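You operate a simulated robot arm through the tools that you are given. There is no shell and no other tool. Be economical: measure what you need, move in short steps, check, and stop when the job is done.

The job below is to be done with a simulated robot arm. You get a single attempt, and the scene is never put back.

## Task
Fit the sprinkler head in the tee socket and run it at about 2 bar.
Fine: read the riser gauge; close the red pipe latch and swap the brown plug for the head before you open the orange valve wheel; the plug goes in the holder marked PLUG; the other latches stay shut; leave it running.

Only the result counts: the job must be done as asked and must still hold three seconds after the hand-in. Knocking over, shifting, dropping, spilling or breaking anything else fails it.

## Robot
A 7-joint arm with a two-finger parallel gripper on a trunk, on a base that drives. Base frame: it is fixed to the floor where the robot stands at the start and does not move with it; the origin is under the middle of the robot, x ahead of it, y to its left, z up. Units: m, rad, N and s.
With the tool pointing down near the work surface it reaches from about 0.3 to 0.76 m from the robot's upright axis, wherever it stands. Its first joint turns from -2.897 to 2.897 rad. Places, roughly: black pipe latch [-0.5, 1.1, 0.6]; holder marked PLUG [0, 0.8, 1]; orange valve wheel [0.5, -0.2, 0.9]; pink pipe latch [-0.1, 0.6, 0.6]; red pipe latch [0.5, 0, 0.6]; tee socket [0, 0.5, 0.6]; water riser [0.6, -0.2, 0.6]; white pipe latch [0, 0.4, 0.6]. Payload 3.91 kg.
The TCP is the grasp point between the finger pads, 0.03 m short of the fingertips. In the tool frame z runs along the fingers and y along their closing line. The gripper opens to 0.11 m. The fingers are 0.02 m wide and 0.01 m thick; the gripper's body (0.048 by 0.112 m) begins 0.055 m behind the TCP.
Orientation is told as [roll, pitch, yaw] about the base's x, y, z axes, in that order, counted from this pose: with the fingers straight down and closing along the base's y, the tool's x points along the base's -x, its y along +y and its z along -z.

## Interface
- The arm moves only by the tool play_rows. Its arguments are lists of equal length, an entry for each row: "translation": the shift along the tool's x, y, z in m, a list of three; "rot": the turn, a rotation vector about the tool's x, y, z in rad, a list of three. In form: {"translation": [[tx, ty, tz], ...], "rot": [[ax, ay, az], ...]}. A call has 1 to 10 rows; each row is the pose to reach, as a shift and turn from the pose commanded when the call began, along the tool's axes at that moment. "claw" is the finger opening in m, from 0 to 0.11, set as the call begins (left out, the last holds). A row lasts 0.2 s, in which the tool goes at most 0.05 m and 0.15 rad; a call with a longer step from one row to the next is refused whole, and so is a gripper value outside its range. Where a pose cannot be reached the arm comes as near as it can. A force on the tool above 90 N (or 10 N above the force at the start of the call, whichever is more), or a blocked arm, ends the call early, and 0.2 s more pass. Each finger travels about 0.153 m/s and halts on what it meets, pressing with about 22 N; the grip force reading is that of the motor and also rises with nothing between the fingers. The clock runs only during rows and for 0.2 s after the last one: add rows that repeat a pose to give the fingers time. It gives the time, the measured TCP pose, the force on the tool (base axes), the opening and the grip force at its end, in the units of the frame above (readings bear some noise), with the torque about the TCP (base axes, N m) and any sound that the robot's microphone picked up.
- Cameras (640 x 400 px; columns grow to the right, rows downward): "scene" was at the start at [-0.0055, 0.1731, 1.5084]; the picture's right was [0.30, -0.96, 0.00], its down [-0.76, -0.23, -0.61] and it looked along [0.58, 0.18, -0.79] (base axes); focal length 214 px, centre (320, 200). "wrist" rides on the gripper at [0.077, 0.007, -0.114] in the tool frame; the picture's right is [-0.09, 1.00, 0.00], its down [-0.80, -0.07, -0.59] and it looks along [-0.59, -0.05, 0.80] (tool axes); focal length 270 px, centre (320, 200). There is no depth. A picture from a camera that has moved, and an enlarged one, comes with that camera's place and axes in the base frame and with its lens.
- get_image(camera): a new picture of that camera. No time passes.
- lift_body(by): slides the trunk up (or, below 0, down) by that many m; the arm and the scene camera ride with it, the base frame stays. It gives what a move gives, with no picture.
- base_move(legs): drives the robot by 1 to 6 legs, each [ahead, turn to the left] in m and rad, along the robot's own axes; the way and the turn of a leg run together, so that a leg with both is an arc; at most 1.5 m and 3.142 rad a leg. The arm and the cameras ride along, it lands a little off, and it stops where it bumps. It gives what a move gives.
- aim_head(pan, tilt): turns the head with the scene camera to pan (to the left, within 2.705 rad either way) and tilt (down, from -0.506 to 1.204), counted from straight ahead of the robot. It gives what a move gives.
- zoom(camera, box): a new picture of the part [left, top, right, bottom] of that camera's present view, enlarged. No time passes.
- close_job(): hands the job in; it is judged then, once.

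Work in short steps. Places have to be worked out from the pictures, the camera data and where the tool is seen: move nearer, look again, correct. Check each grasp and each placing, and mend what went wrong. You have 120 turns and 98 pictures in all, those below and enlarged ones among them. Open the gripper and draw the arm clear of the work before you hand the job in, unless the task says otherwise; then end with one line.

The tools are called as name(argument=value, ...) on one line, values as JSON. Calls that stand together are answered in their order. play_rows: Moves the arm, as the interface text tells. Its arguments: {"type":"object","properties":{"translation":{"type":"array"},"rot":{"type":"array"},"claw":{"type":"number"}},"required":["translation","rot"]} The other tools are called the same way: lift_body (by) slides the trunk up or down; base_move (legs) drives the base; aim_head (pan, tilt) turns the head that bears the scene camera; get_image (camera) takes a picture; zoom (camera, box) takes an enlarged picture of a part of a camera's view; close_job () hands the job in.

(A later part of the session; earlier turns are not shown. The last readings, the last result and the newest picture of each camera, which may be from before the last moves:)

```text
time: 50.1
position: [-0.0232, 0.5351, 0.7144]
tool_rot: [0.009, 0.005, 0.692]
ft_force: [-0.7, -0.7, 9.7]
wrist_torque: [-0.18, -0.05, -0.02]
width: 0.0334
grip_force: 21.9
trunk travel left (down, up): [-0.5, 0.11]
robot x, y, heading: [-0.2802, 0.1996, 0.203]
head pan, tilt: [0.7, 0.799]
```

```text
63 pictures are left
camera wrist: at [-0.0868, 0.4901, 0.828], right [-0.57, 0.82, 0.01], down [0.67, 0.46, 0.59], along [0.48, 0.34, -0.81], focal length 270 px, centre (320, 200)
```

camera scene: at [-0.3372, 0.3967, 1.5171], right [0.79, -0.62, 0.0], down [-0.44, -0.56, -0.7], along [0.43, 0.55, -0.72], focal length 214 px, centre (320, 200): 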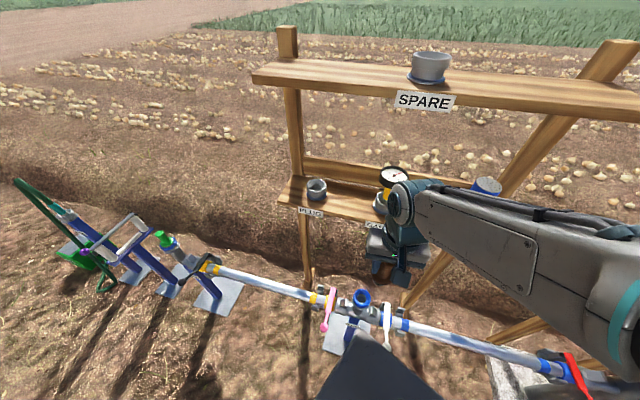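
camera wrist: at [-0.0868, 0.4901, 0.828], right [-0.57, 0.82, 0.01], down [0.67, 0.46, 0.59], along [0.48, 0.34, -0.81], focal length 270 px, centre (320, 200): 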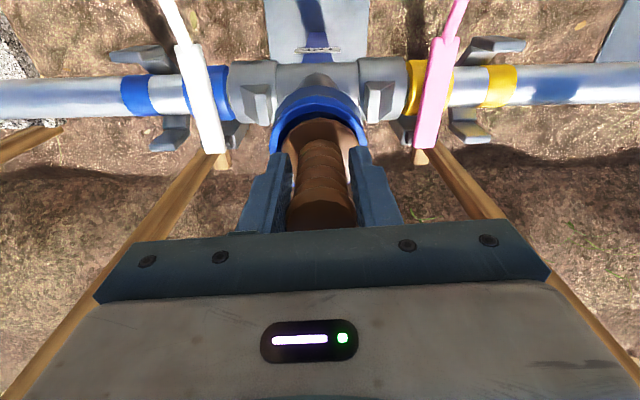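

Seated again. I release, rise and back away from the shelf.

play_rows(translation=[[0, 0, 0], [0, 0, 0]], rot=[[0, 0, 0], [0, 0, 0]], claw=0.08)

play_rows(translation=[[0, 0, -0.045], [0, 0, -0.09], [0, 0, -0.135], [0.03, 0, -0.17], [0.06, 0, -0.205]], rot=[[0, 0, 0], [0, 0, 0], [0, 0, 0], [0, 0, 0], [0, 0, 0]])

base_move(legs=[[-0.05, 0], [0, 0.49], [-0.18, 0]])

get_image(camera="scene")

```text
time: 50.7
position: [-0.023, 0.534, 0.7133]
tool_rot: [0.007, 0.006, 0.693]
ft_force: [-0.1, 0.7, 0.7]
wrist_torque: [-0.01, 0.01, 0.03]
width: 0.0802
grip_force: 0.2
trunk travel left (down, up): [-0.5, 0.11]
robot x, y, heading: [-0.2783, 0.2044, 0.203]
head pan, tilt: [0.7, 0.799]
```

```text
time: 51.9
position: [-0.069, 0.4939, 0.9192]
tool_rot: [0.007, 0.004, 0.692]
ft_force: [-0.4, -0.7, 0.6]
wrist_torque: [0.0, 0.02, -0.01]
width: 0.0801
grip_force: 0.0
trunk travel left (down, up): [-0.5, 0.11]
robot x, y, heading: [-0.2814, 0.1991, 0.203]
head pan, tilt: [0.7, 0.799]
```

```text
time: 55.3
position: [-0.4204, 0.4339, 0.9193]
tool_rot: [0.009, 0.004, 1.19]
ft_force: [-0.2, 0.1, 0.6]
wrist_torque: [0.02, -0.06, 0.01]
width: 0.08
grip_force: 0.1
trunk travel left (down, up): [-0.5, 0.11]
robot x, y, heading: [-0.4699, 0.0731, 0.704]
head pan, tilt: [0.7, 0.799]
```

```text
62 pictures are left
camera scene: at [-0.6105, 0.2201, 1.5171], right [0.99, -0.17, 0.0], down [-0.12, -0.71, -0.7], along [0.12, 0.69, -0.72], focal length 214 px, centre (320, 200)
```

scene: 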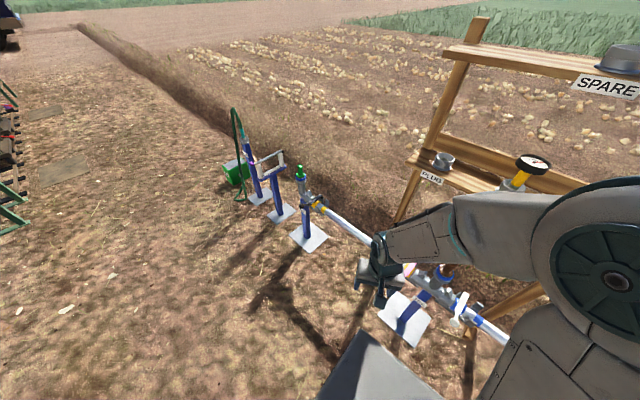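

Robot now stands back facing the tee (tee about 0.64 m ahead). I bring the tool in front of the tee with fingers closing along the pipe.

play_rows(translation=[[-0.022, -0.037, 0], [-0.044, -0.0745, 0], [-0.066, -0.112, 0], [-0.0875, -0.149, 0], [-0.109, -0.186, 0], [-0.131, -0.2235, 0], [-0.153, -0.261, 0], [-0.175, -0.298, 0]], rot=[[0, 0, 0.0625], [0, 0, 0.125], [0, 0, 0.1875], [0, 0, 0.25], [0, 0, 0.3125], [0, 0, 0.375], [0, 0, 0.4375], [0, 0, 0.5]])

play_rows(translation=[[0, 0, 0], [0, 0, 0], [0, 0, 0], [0, 0, 0], [0, 0, 0], [0, 0, 0], [0, 0, 0], [0, 0, 0], [0, 0, 0], [0, 0, 0]], rot=[[0, -0.14, 0], [0, -0.28, 0], [0, -0.42, 0], [0, -0.56, 0], [0, -0.7, 0], [0, -0.84, 0], [0, -0.98, 0], [0, -1.12, 0], [0, -1.26, 0], [0, -1.4, 0]])

get_image(camera="wrist")

```text
time: 57.1
position: [-0.078, 0.4863, 0.9156]
tool_rot: [0.004, 0.009, 0.689]
ft_force: [0.4, 0.3, 1.1]
wrist_torque: [0.01, -0.01, -0.01]
width: 0.08
grip_force: 0.0
trunk travel left (down, up): [-0.5, 0.11]
robot x, y, heading: [-0.4658, 0.0775, 0.703]
head pan, tilt: [0.7, 0.799]
```

```text
time: 59.3
position: [-0.0783, 0.4874, 0.9149]
tool_rot: [0.016, -1.393, 0.672]
ft_force: [-0.2, -0.2, 0.6]
wrist_torque: [0.01, 0.02, 0.02]
width: 0.08
grip_force: 0.1
trunk travel left (down, up): [-0.5, 0.11]
robot x, y, heading: [-0.4687, 0.0758, 0.704]
head pan, tilt: [0.7, 0.799]
```

```text
61 pictures are left
camera wrist: at [-0.1807, 0.4117, 0.8597], right [-0.62, 0.78, 0.09], down [-0.29, -0.34, 0.89], along [0.73, 0.53, 0.44], focal length 270 px, centre (320, 200)
```

wrist: 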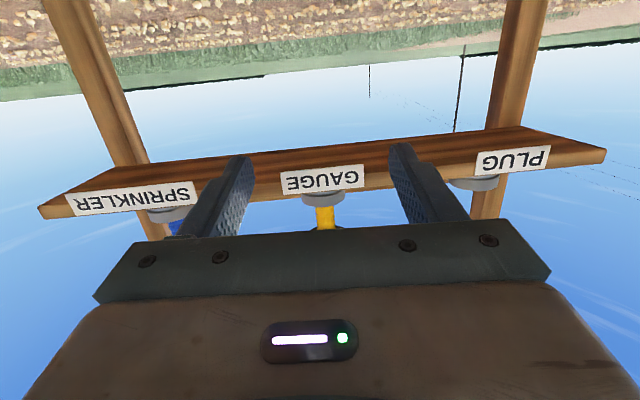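

With this tilt the camera sits below the hand, so I reduce the tilt to ~63°, which clears both shelf edges, then lower the trunk to plug height.

play_rows(translation=[[0, 0, 0], [0.0, 0, 0]], rot=[[0, 0.147, 0], [0, 0.293, 0]])

lift_body(by=-0.193)

get_image(camera="wrist")

```text
time: 59.9
position: [-0.0799, 0.4871, 0.9144]
tool_rot: [0.008, -1.096, 0.681]
ft_force: [0.3, 0.1, -0.9]
wrist_torque: [0.0, 0.01, 0.01]
width: 0.08
grip_force: 0.0
trunk travel left (down, up): [-0.5, 0.11]
robot x, y, heading: [-0.4672, 0.0772, 0.703]
head pan, tilt: [0.7, 0.799]
```

```text
time: 62.0
position: [-0.078, 0.4879, 0.7223]
tool_rot: [0.009, -1.098, 0.681]
ft_force: [0.0, 0.7, -0.6]
wrist_torque: [-0.03, 0.02, 0.03]
width: 0.0802
grip_force: 0.2
trunk travel left (down, up): [-0.307, 0.303]
robot x, y, heading: [-0.4649, 0.0752, 0.704]
head pan, tilt: [0.7, 0.799]
```

```text
60 pictures are left
camera wrist: at [-0.1891, 0.4049, 0.7058], right [-0.6, 0.79, 0.08], down [-0.08, -0.16, 0.98], along [0.79, 0.59, 0.16], focal length 270 px, centre (320, 200)
```

wrist: 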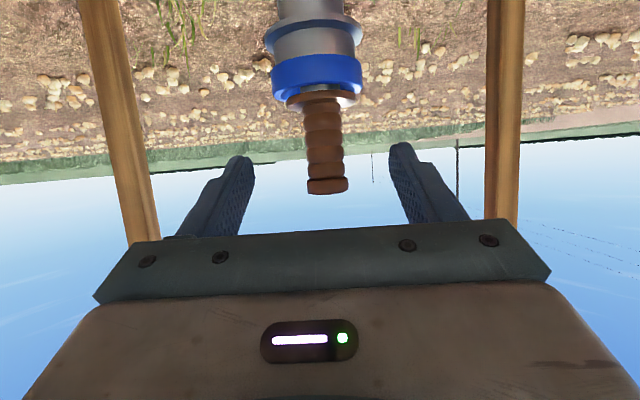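

The plug stands centred in front of the fingers. I advance 0.072 m horizontally and close.

play_rows(translation=[[-0.0163, 0, 0.0321], [-0.0327, 0, 0.0642]], rot=[[0, 0, 0], [0, 0, 0]])

play_rows(translation=[[0, 0, 0], [0, 0, 0], [0, 0, 0]], rot=[[0, 0, 0], [0, 0, 0], [0, 0, 0]], claw=0.0)

get_image(camera="wrist")

```text
time: 62.6
position: [-0.0215, 0.5318, 0.7218]
tool_rot: [0.008, -1.097, 0.682]
ft_force: [-0.1, 0.2, 0.3]
wrist_torque: [-0.02, 0.0, 0.0]
width: 0.0801
grip_force: 0.0
trunk travel left (down, up): [-0.307, 0.303]
robot x, y, heading: [-0.4669, 0.0729, 0.71]
head pan, tilt: [0.7, 0.799]
```

```text
time: 63.4
position: [-0.0226, 0.5324, 0.7234]
tool_rot: [0.008, -1.098, 0.683]
ft_force: [0.2, -0.2, 0.6]
wrist_torque: [0.05, 0.02, 0.02]
width: 0.0331
grip_force: 22.2
trunk travel left (down, up): [-0.307, 0.303]
robot x, y, heading: [-0.4695, 0.0761, 0.706]
head pan, tilt: [0.7, 0.799]
```

```text
59 pictures are left
camera wrist: at [-0.1328, 0.4504, 0.7059], right [-0.6, 0.79, 0.08], down [-0.08, -0.16, 0.98], along [0.79, 0.59, 0.16], focal length 270 px, centre (320, 200)
```

wrist: 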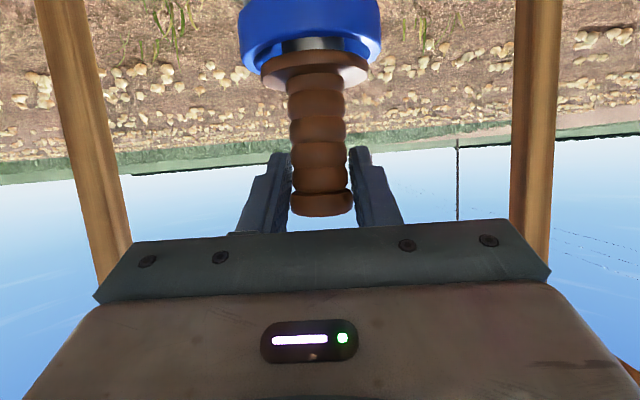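

The plug is held. I lift with the trunk to pull it straight out, then back away from the shelf before rising further.

lift_body(by=0.1)

play_rows(translation=[[0.018, 0, -0.0356], [0.0363, 0, -0.0713]], rot=[[0, 0, 0], [0, 0, 0]])

lift_body(by=0.25)

get_image(camera="wrist")

get_image(camera="scene")

```text
time: 64.8
position: [-0.023, 0.5314, 0.8221]
tool_rot: [0.01, -1.098, 0.684]
ft_force: [-0.9, 0.5, -1.5]
wrist_torque: [0.01, 0.01, 0.03]
width: 0.0331
grip_force: 21.4
trunk travel left (down, up): [-0.407, 0.203]
robot x, y, heading: [-0.4693, 0.0764, 0.7]
head pan, tilt: [0.7, 0.799]
```

```text
time: 65.4
position: [-0.0842, 0.4802, 0.8227]
tool_rot: [0.006, -1.099, 0.683]
ft_force: [-0.7, 0.2, -0.7]
wrist_torque: [-0.02, 0.02, 0.02]
width: 0.033
grip_force: 21.4
trunk travel left (down, up): [-0.407, 0.203]
robot x, y, heading: [-0.4639, 0.0757, 0.698]
head pan, tilt: [0.7, 0.799]
```

```text
time: 67.6
position: [-0.0844, 0.4812, 1.0262]
tool_rot: [0.009, -1.096, 0.685]
ft_force: [0.3, 0.1, -1.1]
wrist_torque: [-0.03, 0.02, 0.01]
width: 0.0333
grip_force: 22.0
out of reach, approached as far as the arm can: row 1
trunk travel left (down, up): [-0.61, 0.0]
robot x, y, heading: [-0.468, 0.0747, 0.708]
head pan, tilt: [0.7, 0.799]
```

```text
58 pictures are left
camera wrist: at [-0.1942, 0.3998, 1.0089], right [-0.6, 0.79, 0.08], down [-0.08, -0.16, 0.98], along [0.79, 0.59, 0.16], focal length 270 px, centre (320, 200)
```

wrist: 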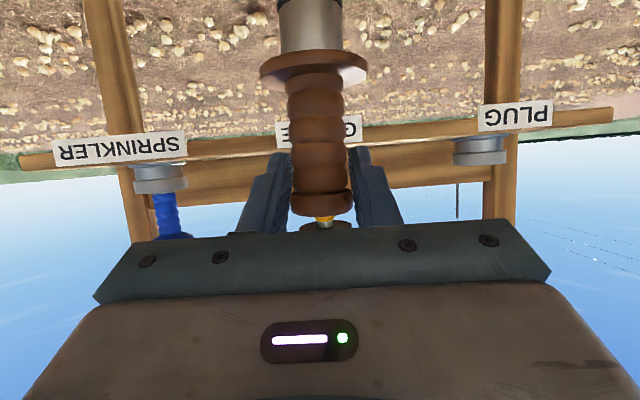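

```text
57 pictures are left
camera scene: at [-0.6099, 0.2207, 1.6271], right [0.99, -0.17, 0.0], down [-0.12, -0.71, -0.7], along [0.12, 0.69, -0.72], focal length 214 px, centre (320, 200)
```

scene: 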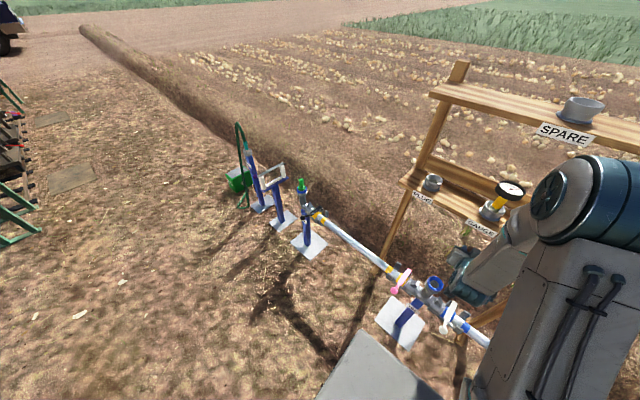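

I zoom both cameras on the PLUG holder to place it precisely.

zoom(camera="wrist", box=[420, 80, 560, 180])

zoom(camera="scene", box=[390, 150, 530, 240])

```text
4.00 times, centred on (490, 130) of wrist
camera zoom: at [-0.1942, 0.3998, 1.0089], right [-0.6, 0.79, 0.08], down [-0.08, -0.16, 0.98], along [0.79, 0.59, 0.16], focal length 1081 px, centre (-360, 480)
```

zoom: 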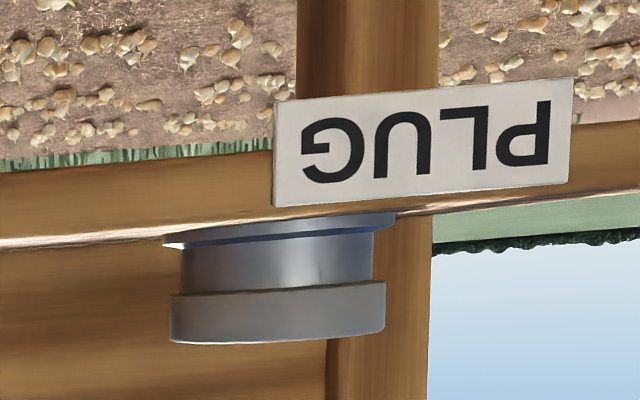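

```text
4.44 times, centred on (460, 195) of scene
camera zoom: at [-0.6099, 0.2207, 1.6271], right [0.99, -0.17, 0.0], down [-0.12, -0.71, -0.7], along [0.12, 0.69, -0.72], focal length 953 px, centre (-302, 222)
```

zoom: 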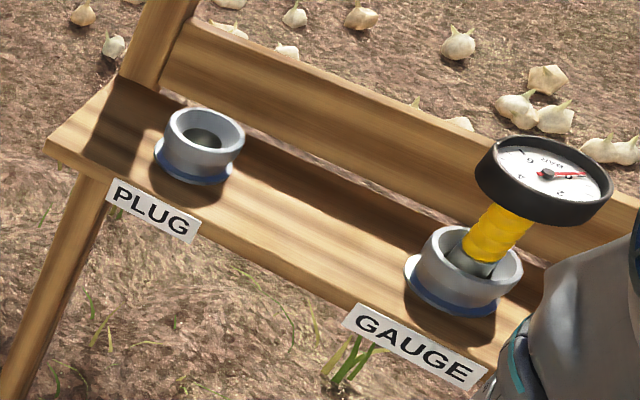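

Holder axis ≈ (-0.016,0.825), rim z≈1.04. I raise the plug to clear the rim and shift sideways in front of the PLUG holder.

play_rows(translation=[[-0.0427, 0, -0.0219], [-0.0854, 0, -0.0438], [-0.128, 0, -0.0657], [-0.128, 0.045, -0.0657], [-0.128, 0.09, -0.0657], [-0.128, 0.135, -0.0657], [-0.128, 0.18, -0.0657], [-0.128, 0.223, -0.0657]], rot=[[0, 0, 0], [0, 0, 0], [0, 0, 0], [0, 0, 0], [0, 0, 0], [0, 0, 0], [0, 0, 0], [0, 0, 0]])

get_image(camera="wrist")

get_image(camera="scene")

```text
time: 69.4
position: [-0.2276, 0.6546, 1.1682]
tool_rot: [0.003, -1.096, 0.685]
ft_force: [-0.3, -0.6, -1.2]
wrist_torque: [0.0, 0.01, -0.02]
width: 0.0329
grip_force: 22.1
trunk travel left (down, up): [-0.61, 0.0]
robot x, y, heading: [-0.4661, 0.0772, 0.703]
head pan, tilt: [0.7, 0.799]
```

```text
54 pictures are left
camera wrist: at [-0.3385, 0.5727, 1.1528], right [-0.6, 0.79, 0.08], down [-0.08, -0.16, 0.98], along [0.79, 0.59, 0.16], focal length 270 px, centre (320, 200)
```

wrist: 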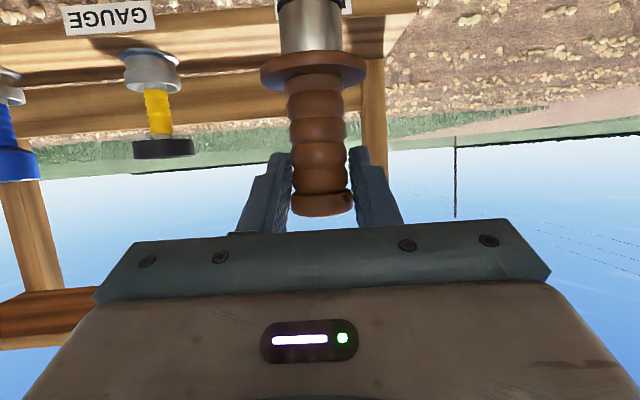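

```text
53 pictures are left
camera scene: at [-0.6107, 0.2216, 1.6269], right [0.99, -0.17, 0.0], down [-0.12, -0.71, -0.7], along [0.12, 0.69, -0.72], focal length 214 px, centre (320, 200)
```

scene: 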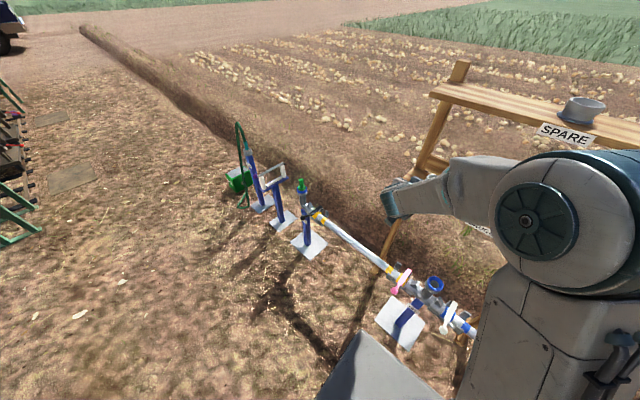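

The path is clear. I raise slightly more and advance until the plug is just over the shelf edge, then look.

play_rows(translation=[[-0.0134, 0, -0.0068], [-0.033, 0, 0.031], [-0.052, 0, 0.0685], [-0.072, 0, 0.107], [-0.0909, 0, 0.1445]], rot=[[0, 0, 0], [0, 0, 0], [0, 0, 0], [0, 0, 0], [0, 0, 0]])

get_image(camera="wrist")

zoom(camera="scene", box=[360, 80, 600, 240])

```text
time: 70.6
position: [-0.0932, 0.7622, 1.184]
tool_rot: [0.007, -1.096, 0.682]
ft_force: [0.0, 0.4, -0.9]
wrist_torque: [-0.04, -0.01, 0.01]
width: 0.0332
grip_force: 22.2
trunk travel left (down, up): [-0.61, 0.0]
robot x, y, heading: [-0.4701, 0.0735, 0.696]
head pan, tilt: [0.7, 0.799]
```

```text
52 pictures are left
camera wrist: at [-0.2039, 0.6806, 1.1677], right [-0.6, 0.79, 0.08], down [-0.08, -0.16, 0.98], along [0.79, 0.59, 0.16], focal length 270 px, centre (320, 200)
```

wrist: 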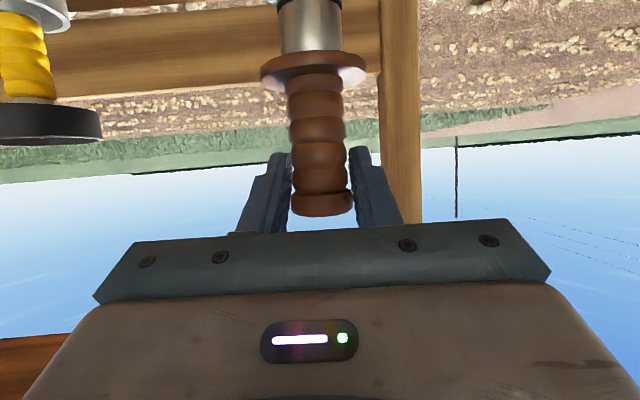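

```text
2.50 times, centred on (480, 160) of scene
camera zoom: at [-0.609, 0.2216, 1.6271], right [0.99, -0.17, 0.0], down [-0.12, -0.71, -0.7], along [0.12, 0.69, -0.72], focal length 536 px, centre (-80, 300)
```

zoom: 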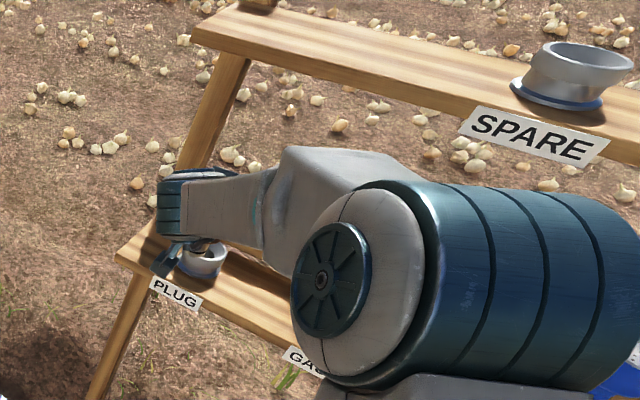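

Aligned sideways; I advance the remaining 0.1 m over the holder and check from the scene camera.

play_rows(translation=[[-0.0155, 0, 0.0303], [-0.031, 0, 0.0605], [-0.0454, 0, 0.0886]], rot=[[0, 0, 0], [0, 0, 0], [0, 0, 0]])

zoom(camera="scene", box=[390, 130, 510, 210])

get_image(camera="wrist")

```text
time: 71.4
position: [-0.0164, 0.8239, 1.1838]
tool_rot: [0.009, -1.095, 0.682]
ft_force: [0.3, -0.1, -1.4]
wrist_torque: [-0.03, 0.0, 0.0]
width: 0.0328
grip_force: 21.8
trunk travel left (down, up): [-0.61, 0.0]
robot x, y, heading: [-0.4654, 0.0761, 0.698]
head pan, tilt: [0.7, 0.799]
```

```text
5.00 times, centred on (450, 170) of scene
camera zoom: at [-0.6088, 0.2214, 1.6271], right [0.99, -0.17, 0.0], down [-0.12, -0.71, -0.7], along [0.12, 0.69, -0.72], focal length 1072 px, centre (-330, 350)
```

zoom: 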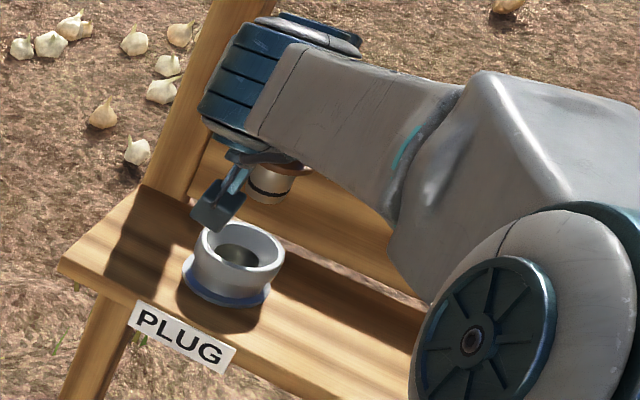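

```text
49 pictures are left
camera wrist: at [-0.1271, 0.7432, 1.1676], right [-0.6, 0.79, 0.08], down [-0.08, -0.16, 0.98], along [0.79, 0.59, 0.16], focal length 270 px, centre (320, 200)
```

wrist: 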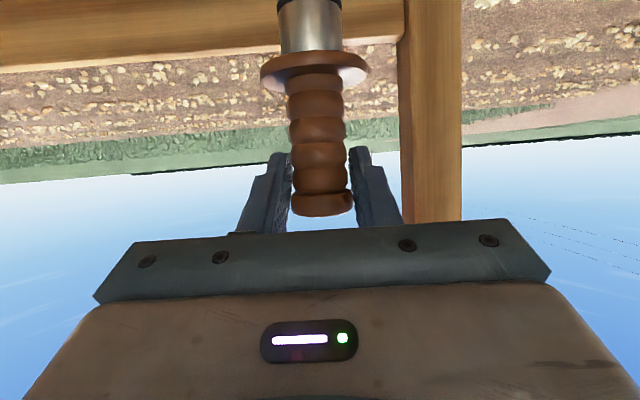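

The spigot end comes out at z≈1.096, directly over the holder rim (1.04). I lower to just above the rim and check.

play_rows(translation=[[0.0223, 0, 0.0114], [0.0427, 0, 0.0219]], rot=[[0, 0, 0], [0, 0, 0]])

zoom(camera="scene", box=[390, 140, 490, 210])

```text
time: 72.0
position: [-0.0185, 0.8251, 1.1368]
tool_rot: [0.007, -1.097, 0.685]
ft_force: [-0.6, -0.3, -2.0]
wrist_torque: [0.0, 0.03, 0.02]
width: 0.0328
grip_force: 21.8
trunk travel left (down, up): [-0.61, 0.0]
robot x, y, heading: [-0.4677, 0.0791, 0.701]
head pan, tilt: [0.7, 0.799]
```

```text
5.71 times, centred on (440, 175) of scene
camera zoom: at [-0.6098, 0.2212, 1.6271], right [0.99, -0.17, 0.0], down [-0.12, -0.71, -0.7], along [0.12, 0.69, -0.72], focal length 1226 px, centre (-366, 343)
```

zoom: 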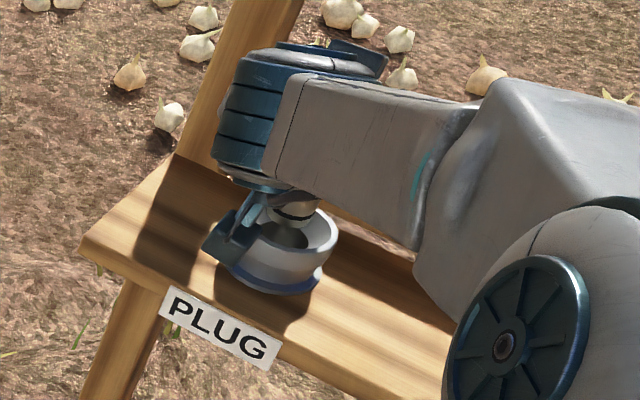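

Nearly aligned within a couple of millimetres. I lower slowly in small steps.

play_rows(translation=[[0.0089, 0, 0.0046], [0.0178, 0, 0.0091], [0.0267, 0, 0.0137], [0.0338, 0, 0.0173]], rot=[[0, 0, 0], [0, 0, 0], [0, 0, 0], [0, 0, 0]])

get_image(camera="wrist")

```text
time: 73.0
position: [-0.0182, 0.823, 1.1011]
tool_rot: [0.009, -1.101, 0.682]
ft_force: [-1.1, -0.2, 6.7]
wrist_torque: [0.05, -0.02, 0.01]
width: 0.0325
grip_force: 22.1
trunk travel left (down, up): [-0.61, 0.0]
robot x, y, heading: [-0.464, 0.0755, 0.7]
head pan, tilt: [0.7, 0.799]
```

```text
47 pictures are left
camera wrist: at [-0.1286, 0.7427, 1.0847], right [-0.6, 0.79, 0.08], down [-0.08, -0.16, 0.98], along [0.79, 0.59, 0.16], focal length 270 px, centre (320, 200)
```

wrist: 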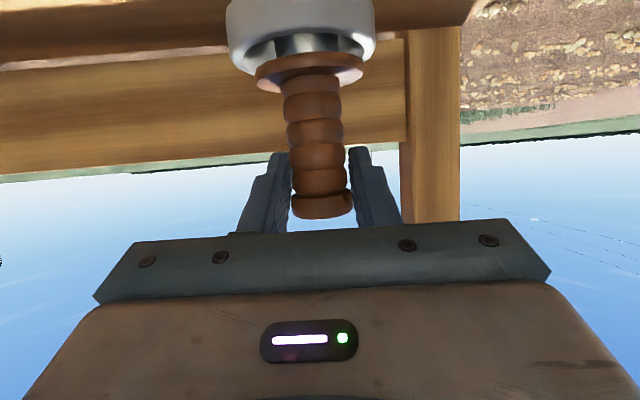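

There is contact (6.7 N) and the picture shows the holder about 5 mm to the left of the plug. I lift slightly, shift 5 mm that way and lower again.

play_rows(translation=[[-0.0107, 0, -0.0055], [-0.0107, -0.005, -0.0055], [0, -0.005, 0], [0.0045, -0.005, 0.0023]], rot=[[0, 0, 0], [0, 0, 0], [0, 0, 0], [0, 0, 0]])

get_image(camera="wrist")

```text
time: 74.0
position: [-0.016, 0.8199, 1.0999]
tool_rot: [0.011, -1.108, 0.681]
ft_force: [-2.2, -1.1, 20.5]
wrist_torque: [0.13, -0.13, 0.1]
width: 0.0332
grip_force: 22.4
trunk travel left (down, up): [-0.61, 0.0]
robot x, y, heading: [-0.4672, 0.0766, 0.7]
head pan, tilt: [0.7, 0.799]
```

```text
46 pictures are left
camera wrist: at [-0.1259, 0.7384, 1.0827], right [-0.6, 0.79, 0.08], down [-0.09, -0.17, 0.98], along [0.79, 0.59, 0.17], focal length 270 px, centre (320, 200)
```

wrist: 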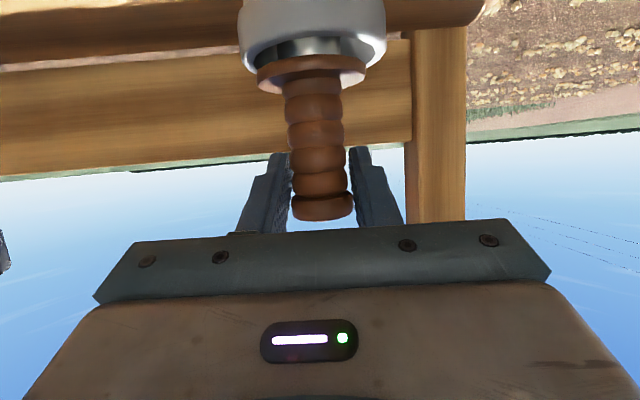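

Height is unchanged with 20 N, so it may be bottomed out, or still caught on the bore edge. I look from the scene camera.

zoom(camera="scene", box=[400, 150, 480, 205])

zoom(camera="wrist", box=[220, 0, 400, 120])

```text
7.27 times, centred on (440, 178) of scene
camera zoom: at [-0.6121, 0.2175, 1.6276], right [0.99, -0.17, 0.0], down [-0.12, -0.71, -0.7], along [0.12, 0.69, -0.72], focal length 1560 px, centre (-553, 364)
```

zoom: 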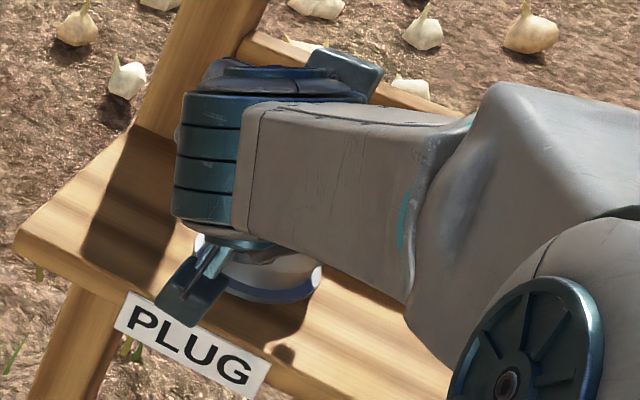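

```text
3.33 times, centred on (310, 60) of wrist
camera zoom: at [-0.1259, 0.7384, 1.0827], right [-0.6, 0.79, 0.08], down [-0.09, -0.17, 0.98], along [0.79, 0.59, 0.17], focal length 901 px, centre (353, 667)
```

zoom: 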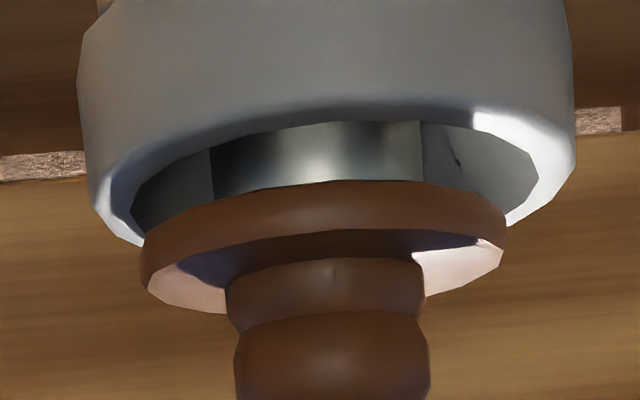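

The spigot is about centred sideways but the torque shows contact on the far (+n) side, so it is too far in. I lift a little, move 4 mm back and 2 mm sideways, and lower again.

play_rows(translation=[[-0.0134, 0, -0.0068], [-0.0116, 0.002, -0.0104], [-0.0027, 0.002, -0.0058], [0.0018, 0.002, -0.0036]], rot=[[0, 0, 0], [0, 0, 0], [0, 0, 0], [0, 0, 0]])

```text
time: 75.0
position: [-0.0197, 0.8205, 1.0997]
tool_rot: [0.011, -1.105, 0.682]
ft_force: [1.0, 2.6, 15.9]
wrist_torque: [0.43, -0.25, 0.06]
width: 0.0328
grip_force: 21.9
trunk travel left (down, up): [-0.61, 0.0]
robot x, y, heading: [-0.467, 0.0741, 0.7]
head pan, tilt: [0.7, 0.799]
```

Contact remains on the far edge. While pressing lightly I slide a further few millimetres back to see whether it drops in.

play_rows(translation=[[0.0014, 0, -0.0027], [0.0027, 0, -0.0053]], rot=[[0, 0, 0], [0, 0, 0]])

zoom(camera="wrist", box=[220, 0, 400, 120])

```text
time: 75.6
position: [-0.0229, 0.8153, 1.0935]
tool_rot: [0.008, -1.094, 0.68]
ft_force: [2.1, -0.3, 4.1]
wrist_torque: [0.07, -0.32, 0.02]
width: 0.0284
grip_force: 22.2
trunk travel left (down, up): [-0.61, 0.0]
robot x, y, heading: [-0.4664, 0.0759, 0.701]
head pan, tilt: [0.7, 0.799]
```

```text
3.33 times, centred on (310, 60) of wrist
camera zoom: at [-0.1338, 0.7337, 1.077], right [-0.6, 0.79, 0.08], down [-0.08, -0.16, 0.98], along [0.79, 0.59, 0.16], focal length 901 px, centre (353, 667)
```

zoom: 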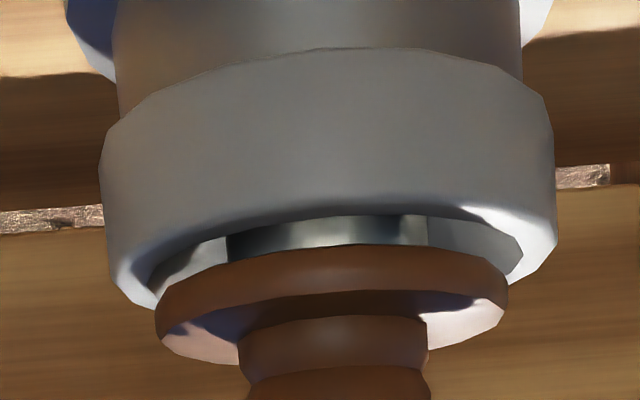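

It dropped about 6 mm and the grip shifted along the ribbed handle. I press down a few more millimetres to check whether it seats.

play_rows(translation=[[0.0045, 0, 0.0023], [0.0089, 0, 0.0046]], rot=[[0, 0, 0], [0, 0, 0]])

zoom(camera="wrist", box=[220, 0, 400, 120])

```text
time: 76.2
position: [-0.0228, 0.8153, 1.0893]
tool_rot: [0.011, -1.104, 0.678]
ft_force: [2.3, -1.1, 19.3]
wrist_torque: [-0.03, -0.31, 0.1]
width: 0.0285
grip_force: 21.9
trunk travel left (down, up): [-0.61, 0.0]
robot x, y, heading: [-0.4684, 0.0769, 0.7]
head pan, tilt: [0.7, 0.799]
```

```text
3.33 times, centred on (310, 60) of wrist
camera zoom: at [-0.1336, 0.7336, 1.071], right [-0.6, 0.79, 0.08], down [-0.08, -0.17, 0.98], along [0.79, 0.58, 0.17], focal length 901 px, centre (353, 667)
```

zoom: 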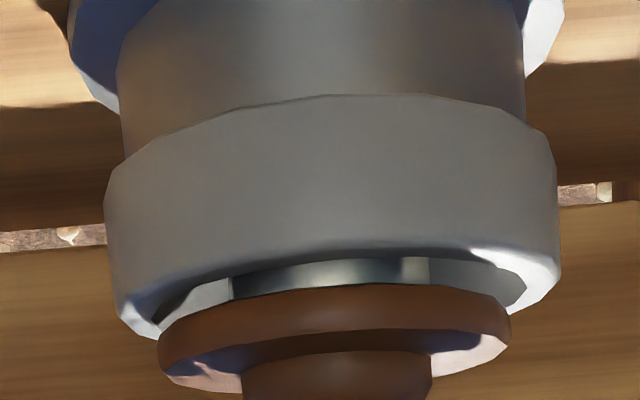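

The visible gap under the flange now matches what it was in the tee, so the plug is seated. I release it and look.

play_rows(translation=[[-0.006, 0, -0.003], [-0.006, 0, -0.003], [-0.006, 0, -0.003]], rot=[[0, 0, 0], [0, 0, 0], [0, 0, 0]], claw=0.07)

get_image(camera="wrist")

```text
time: 77.0
position: [-0.0244, 0.8163, 1.091]
tool_rot: [0.009, -1.097, 0.683]
ft_force: [-0.9, 0.3, 0.3]
wrist_torque: [0.03, -0.02, 0.02]
width: 0.07
grip_force: 0.0
trunk travel left (down, up): [-0.61, 0.0]
robot x, y, heading: [-0.467, 0.0741, 0.701]
head pan, tilt: [0.7, 0.799]
```

```text
41 pictures are left
camera wrist: at [-0.1344, 0.7346, 1.0747], right [-0.6, 0.79, 0.08], down [-0.08, -0.16, 0.98], along [0.79, 0.59, 0.16], focal length 270 px, centre (320, 200)
```

wrist: 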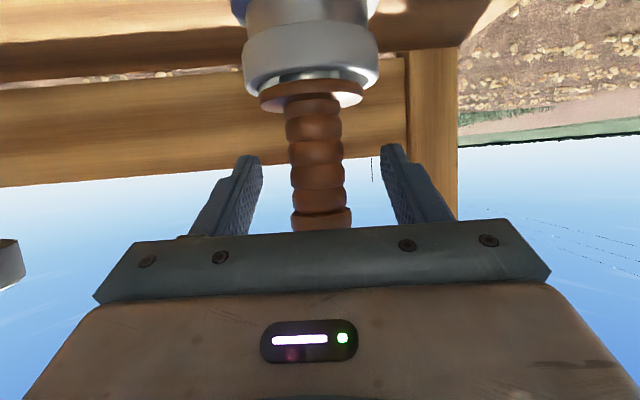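

The plug stands in the holder. I withdraw horizontally and inspect it.

play_rows(translation=[[0.0182, 0, -0.0356], [0.0365, 0, -0.0712], [0.0547, 0, -0.1068], [0.073, 0, -0.1424], [0.0912, 0, -0.178], [0.1094, 0, -0.2136]], rot=[[0, 0, 0], [0, 0, 0], [0, 0, 0], [0, 0, 0], [0, 0, 0], [0, 0, 0]])

zoom(camera="scene", box=[400, 130, 520, 210])

get_image(camera="wrist")

```text
time: 78.4
position: [-0.2091, 0.6626, 1.0912]
tool_rot: [0.012, -1.1, 0.681]
ft_force: [0.4, 0.0, 0.1]
wrist_torque: [0.03, 0.02, -0.01]
width: 0.0701
grip_force: 0.1
trunk travel left (down, up): [-0.61, 0.0]
robot x, y, heading: [-0.4677, 0.0757, 0.702]
head pan, tilt: [0.7, 0.799]
```

```text
5.00 times, centred on (460, 170) of scene
camera zoom: at [-0.6107, 0.22, 1.6271], right [0.99, -0.17, 0.0], down [-0.12, -0.71, -0.7], along [0.12, 0.69, -0.72], focal length 1072 px, centre (-380, 350)
```

zoom: 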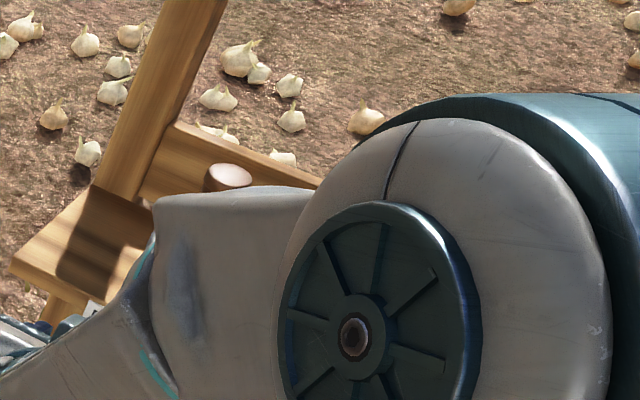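

```text
39 pictures are left
camera wrist: at [-0.3204, 0.5809, 1.0752], right [-0.6, 0.79, 0.08], down [-0.08, -0.16, 0.98], along [0.79, 0.59, 0.16], focal length 270 px, centre (320, 200)
```

wrist: 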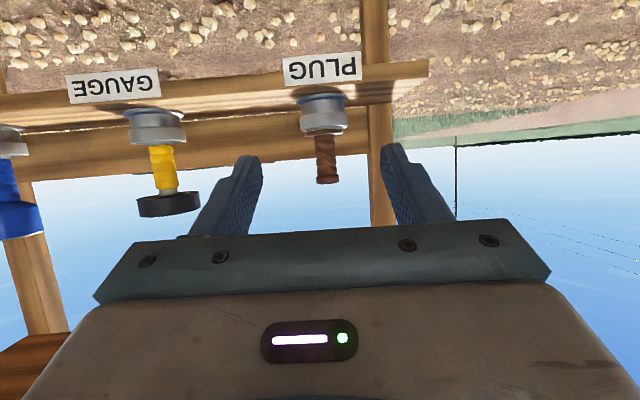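

The plug stands upright in the PLUG holder. Now I shift sideways to the front of the sprinkler head.

play_rows(translation=[[0, -0.0454, 0], [0, -0.0907, 0], [0, -0.1361, 0], [0, -0.1814, 0], [0, -0.2268, 0], [0, -0.2722, 0], [0, -0.3175, 0], [0, -0.3629, 0], [0, -0.4082, 0], [0, -0.4536, 0]], rot=[[0, 0, 0], [0, 0, 0], [0, 0, 0], [0, 0, 0], [0, 0, 0], [0, 0, 0], [0, 0, 0], [0, 0, 0], [0, 0, 0], [0, 0, 0]])

play_rows(translation=[[0, 0, 0], [0, 0, 0]], rot=[[0, -0.15, 0], [0, -0.3, 0]])

get_image(camera="wrist")

```text
time: 80.6
position: [0.0809, 0.3116, 1.0898]
tool_rot: [0.01, -1.097, 0.681]
ft_force: [-0.7, 0.0, 0.3]
wrist_torque: [0.02, 0.0, 0.0]
width: 0.0702
grip_force: 0.0
trunk travel left (down, up): [-0.61, 0.0]
robot x, y, heading: [-0.4674, 0.0769, 0.701]
head pan, tilt: [0.7, 0.799]
```

```text
time: 81.2
position: [0.0806, 0.3127, 1.0889]
tool_rot: [0.026, -1.401, 0.665]
ft_force: [0.2, 0.3, 0.3]
wrist_torque: [-0.01, 0.0, -0.05]
width: 0.07
grip_force: 0.0
trunk travel left (down, up): [-0.61, 0.0]
robot x, y, heading: [-0.4674, 0.0759, 0.701]
head pan, tilt: [0.7, 0.799]
```

```text
38 pictures are left
camera wrist: at [-0.0216, 0.2393, 1.0328], right [-0.62, 0.78, 0.09], down [-0.3, -0.34, 0.89], along [0.72, 0.53, 0.45], focal length 270 px, centre (320, 200)
```

wrist: 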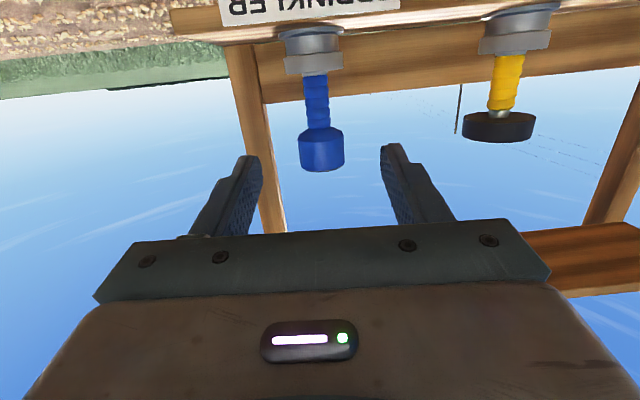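

Stem runs z≈1.042–1.104 on axis n≈0.475. I lower 14 mm and advance most of the way, then check.

play_rows(translation=[[0.0138, 0, 0.0024], [0.0058, 0, 0.0487], [-0.0024, 0, 0.096], [-0.0117, 0, 0.15]], rot=[[0, 0, 0], [0, 0, 0], [0, 0, 0], [0, 0, 0]])

get_image(camera="wrist")

```text
refused: row 4 steps farther than a row can; nothing moved
```

```text
37 pictures are left
camera wrist: at [-0.0216, 0.2393, 1.0328], right [-0.62, 0.78, 0.09], down [-0.3, -0.34, 0.89], along [0.72, 0.53, 0.45], focal length 270 px, centre (320, 200)
```

wrist: 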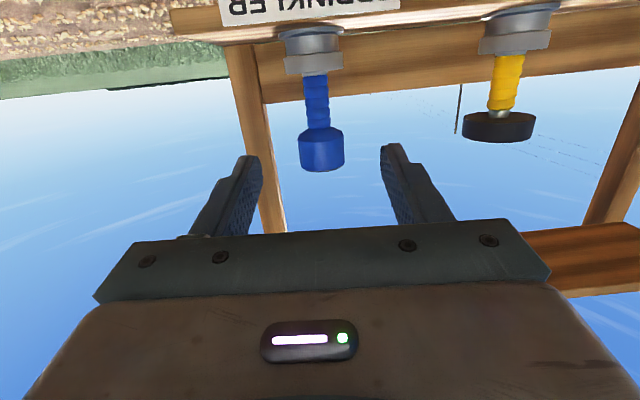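

The last row was too long; I split it.

play_rows(translation=[[0.0138, 0, 0.0024], [0.0072, 0, 0.042], [0.0004, 0, 0.081], [-0.0064, 0, 0.12], [-0.0117, 0, 0.15]], rot=[[0, 0, 0], [0, 0, 0], [0, 0, 0], [0, 0, 0], [0, 0, 0]])

get_image(camera="wrist")

```text
time: 82.4
position: [0.1956, 0.4094, 1.0752]
tool_rot: [0.028, -1.398, 0.664]
ft_force: [0.1, 0.7, -0.3]
wrist_torque: [0.0, 0.0, 0.02]
width: 0.0699
grip_force: 0.0
trunk travel left (down, up): [-0.61, 0.0]
robot x, y, heading: [-0.4656, 0.0745, 0.707]
head pan, tilt: [0.7, 0.799]
```

```text
36 pictures are left
camera wrist: at [0.0939, 0.3354, 1.0194], right [-0.62, 0.78, 0.09], down [-0.3, -0.34, 0.89], along [0.72, 0.53, 0.44], focal length 270 px, centre (320, 200)
```

wrist: 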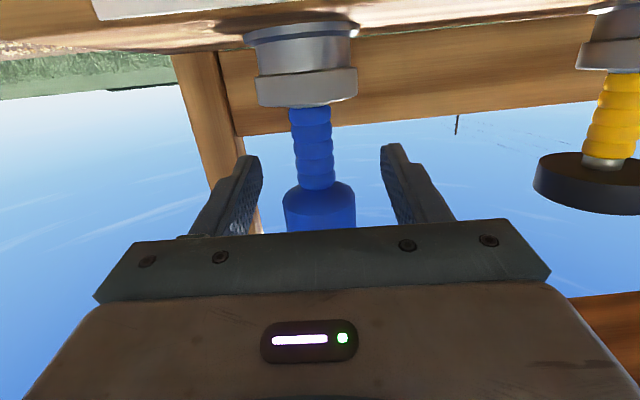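

Well centred. I advance the last 60 mm and close on the stem.

play_rows(translation=[[-0.0051, 0, 0.0296], [-0.0102, 0, 0.0591]], rot=[[0, 0, 0], [0, 0, 0]])

play_rows(translation=[[0, 0, 0], [0, 0, 0], [0, 0, 0]], rot=[[0, 0, 0], [0, 0, 0], [0, 0, 0]], claw=0.0)

get_image(camera="wrist")

```text
time: 83.0
position: [0.2425, 0.4475, 1.0749]
tool_rot: [0.024, -1.396, 0.667]
ft_force: [-0.4, 0.4, -0.2]
wrist_torque: [0.01, 0.02, -0.02]
width: 0.07
grip_force: 0.0
trunk travel left (down, up): [-0.61, 0.0]
robot x, y, heading: [-0.4676, 0.0752, 0.699]
head pan, tilt: [0.7, 0.799]
```

```text
time: 83.8
position: [0.2443, 0.4459, 1.075]
tool_rot: [0.022, -1.397, 0.667]
ft_force: [4.2, -2.9, 0.1]
wrist_torque: [-0.23, -0.3, -0.01]
width: 0.0289
grip_force: 21.9
trunk travel left (down, up): [-0.61, 0.0]
robot x, y, heading: [-0.4667, 0.077, 0.705]
head pan, tilt: [0.7, 0.799]
```

```text
35 pictures are left
camera wrist: at [0.141, 0.3714, 1.0189], right [-0.62, 0.78, 0.09], down [-0.3, -0.34, 0.89], along [0.72, 0.53, 0.44], focal length 270 px, centre (320, 200)
```

wrist: 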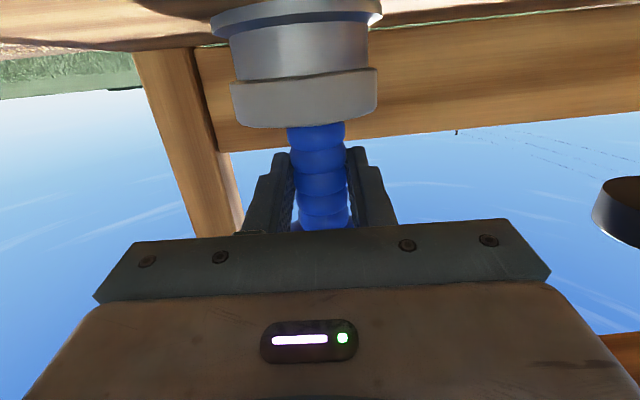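

The stem is held (0.029 m). I lift straight up 70 mm.

play_rows(translation=[[-0.0098, -0.002, -0.0017], [-0.0246, -0.002, -0.0043], [-0.0443, -0.002, -0.0077], [-0.069, -0.002, -0.0119]], rot=[[0, 0, 0], [0, 0, 0], [0, 0, 0], [0, 0, 0]])

get_image(camera="wrist")

```text
time: 84.8
position: [0.2435, 0.4443, 1.1445]
tool_rot: [0.022, -1.399, 0.668]
ft_force: [-0.9, 1.3, -2.6]
wrist_torque: [-0.12, -0.12, 0.05]
width: 0.0278
grip_force: 21.6
trunk travel left (down, up): [-0.61, 0.0]
robot x, y, heading: [-0.4666, 0.0723, 0.703]
head pan, tilt: [0.7, 0.799]
```

```text
34 pictures are left
camera wrist: at [0.1415, 0.3712, 1.0887], right [-0.62, 0.78, 0.09], down [-0.3, -0.34, 0.89], along [0.72, 0.53, 0.44], focal length 270 px, centre (320, 200)
```

wrist: 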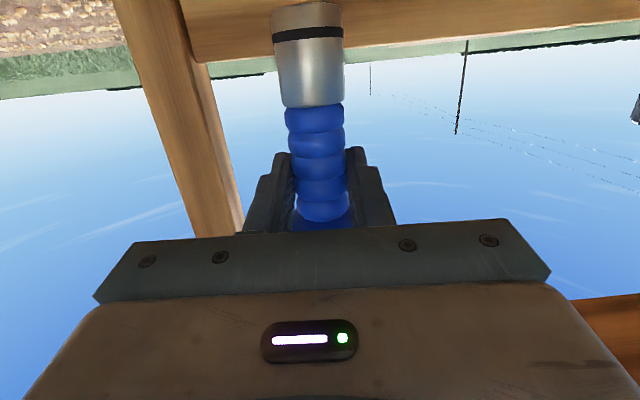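

The head is out, spigot end well above the rim. I draw it back from the shelf and shift sideways to above the tee.

play_rows(translation=[[0.0072, 0, -0.042], [0.0144, 0, -0.0838], [0.0217, 0, -0.1256], [0.0289, 0, -0.1675], [0.0289, 0.0475, -0.1675], [0.0289, 0.095, -0.1675], [0.0289, 0.1425, -0.1675], [0.0289, 0.19, -0.1675], [0.0289, 0.2374, -0.1675]], rot=[[0, 0, 0], [0, 0, 0], [0, 0, 0], [0, 0, 0], [0, 0, 0], [0, 0, 0], [0, 0, 0], [0, 0, 0], [0, 0, 0]])

lift_body(by=-0.32)

get_image(camera="wrist")

get_image(camera="scene")

```text
time: 86.8
position: [-0.0399, 0.5213, 1.1464]
tool_rot: [0.017, -1.398, 0.672]
ft_force: [-0.3, 0.0, -1.8]
wrist_torque: [0.01, 0.0, -0.02]
width: 0.0278
grip_force: 22.5
trunk travel left (down, up): [-0.61, 0.0]
robot x, y, heading: [-0.4683, 0.0727, 0.708]
head pan, tilt: [0.7, 0.799]
```

```text
time: 89.9
position: [-0.0405, 0.5195, 0.8274]
tool_rot: [0.023, -1.398, 0.668]
ft_force: [-0.2, 0.0, -3.5]
wrist_torque: [-0.02, 0.03, 0.0]
width: 0.0278
grip_force: 21.8
trunk travel left (down, up): [-0.29, 0.32]
robot x, y, heading: [-0.4695, 0.0739, 0.705]
head pan, tilt: [0.7, 0.799]
```

```text
33 pictures are left
camera wrist: at [-0.1415, 0.4448, 0.771], right [-0.62, 0.78, 0.09], down [-0.3, -0.34, 0.89], along [0.72, 0.53, 0.45], focal length 270 px, centre (320, 200)
```

wrist: 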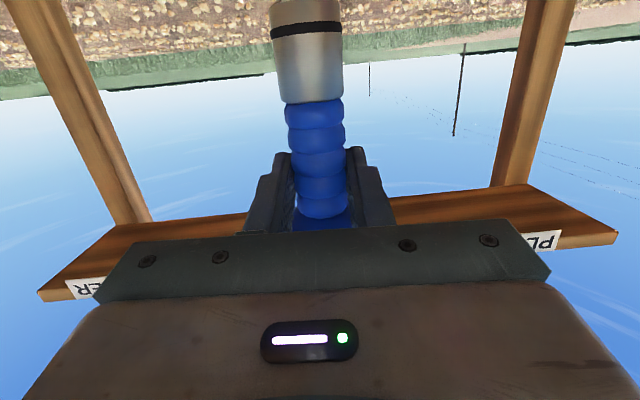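

```text
32 pictures are left
camera scene: at [-0.6098, 0.2206, 1.3072], right [0.99, -0.17, 0.0], down [-0.12, -0.71, -0.7], along [0.12, 0.69, -0.72], focal length 214 px, centre (320, 200)
```

scene: 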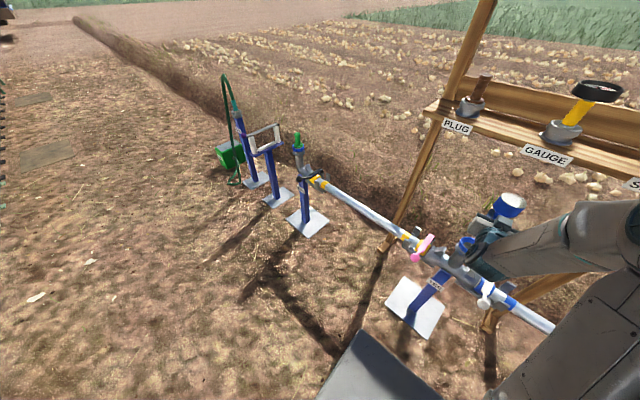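

The plug stands properly in its holder. I zoom on the head's spigot and the tee mouth to judge their relative position.

zoom(camera="scene", box=[420, 180, 540, 260])

```text
5.00 times, centred on (480, 220) of scene
camera zoom: at [-0.6098, 0.2206, 1.3072], right [0.99, -0.17, 0.0], down [-0.12, -0.71, -0.7], along [0.12, 0.69, -0.72], focal length 1072 px, centre (-480, 100)
```

zoom: 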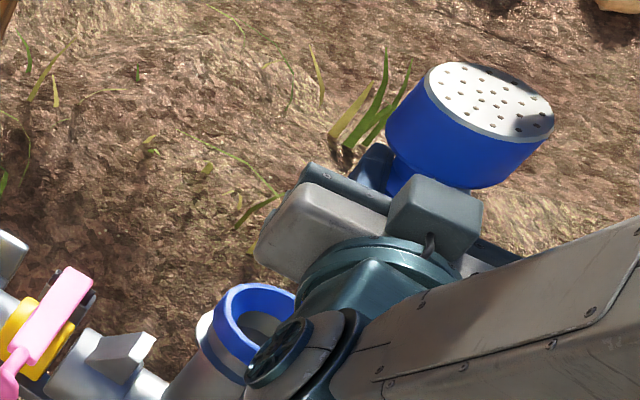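

I zoom on the head's spigot in the wrist view to check for tilt.

zoom(camera="wrist", box=[220, 0, 420, 130])

```text
3.08 times, centred on (320, 65) of wrist
camera zoom: at [-0.1415, 0.4448, 0.771], right [-0.62, 0.78, 0.09], down [-0.3, -0.34, 0.89], along [0.72, 0.53, 0.45], focal length 832 px, centre (320, 615)
```

zoom: 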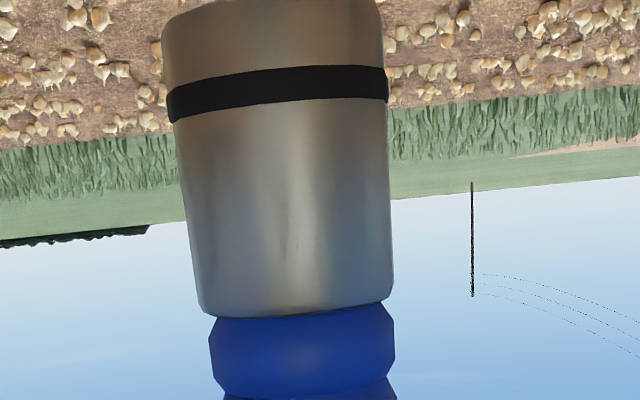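

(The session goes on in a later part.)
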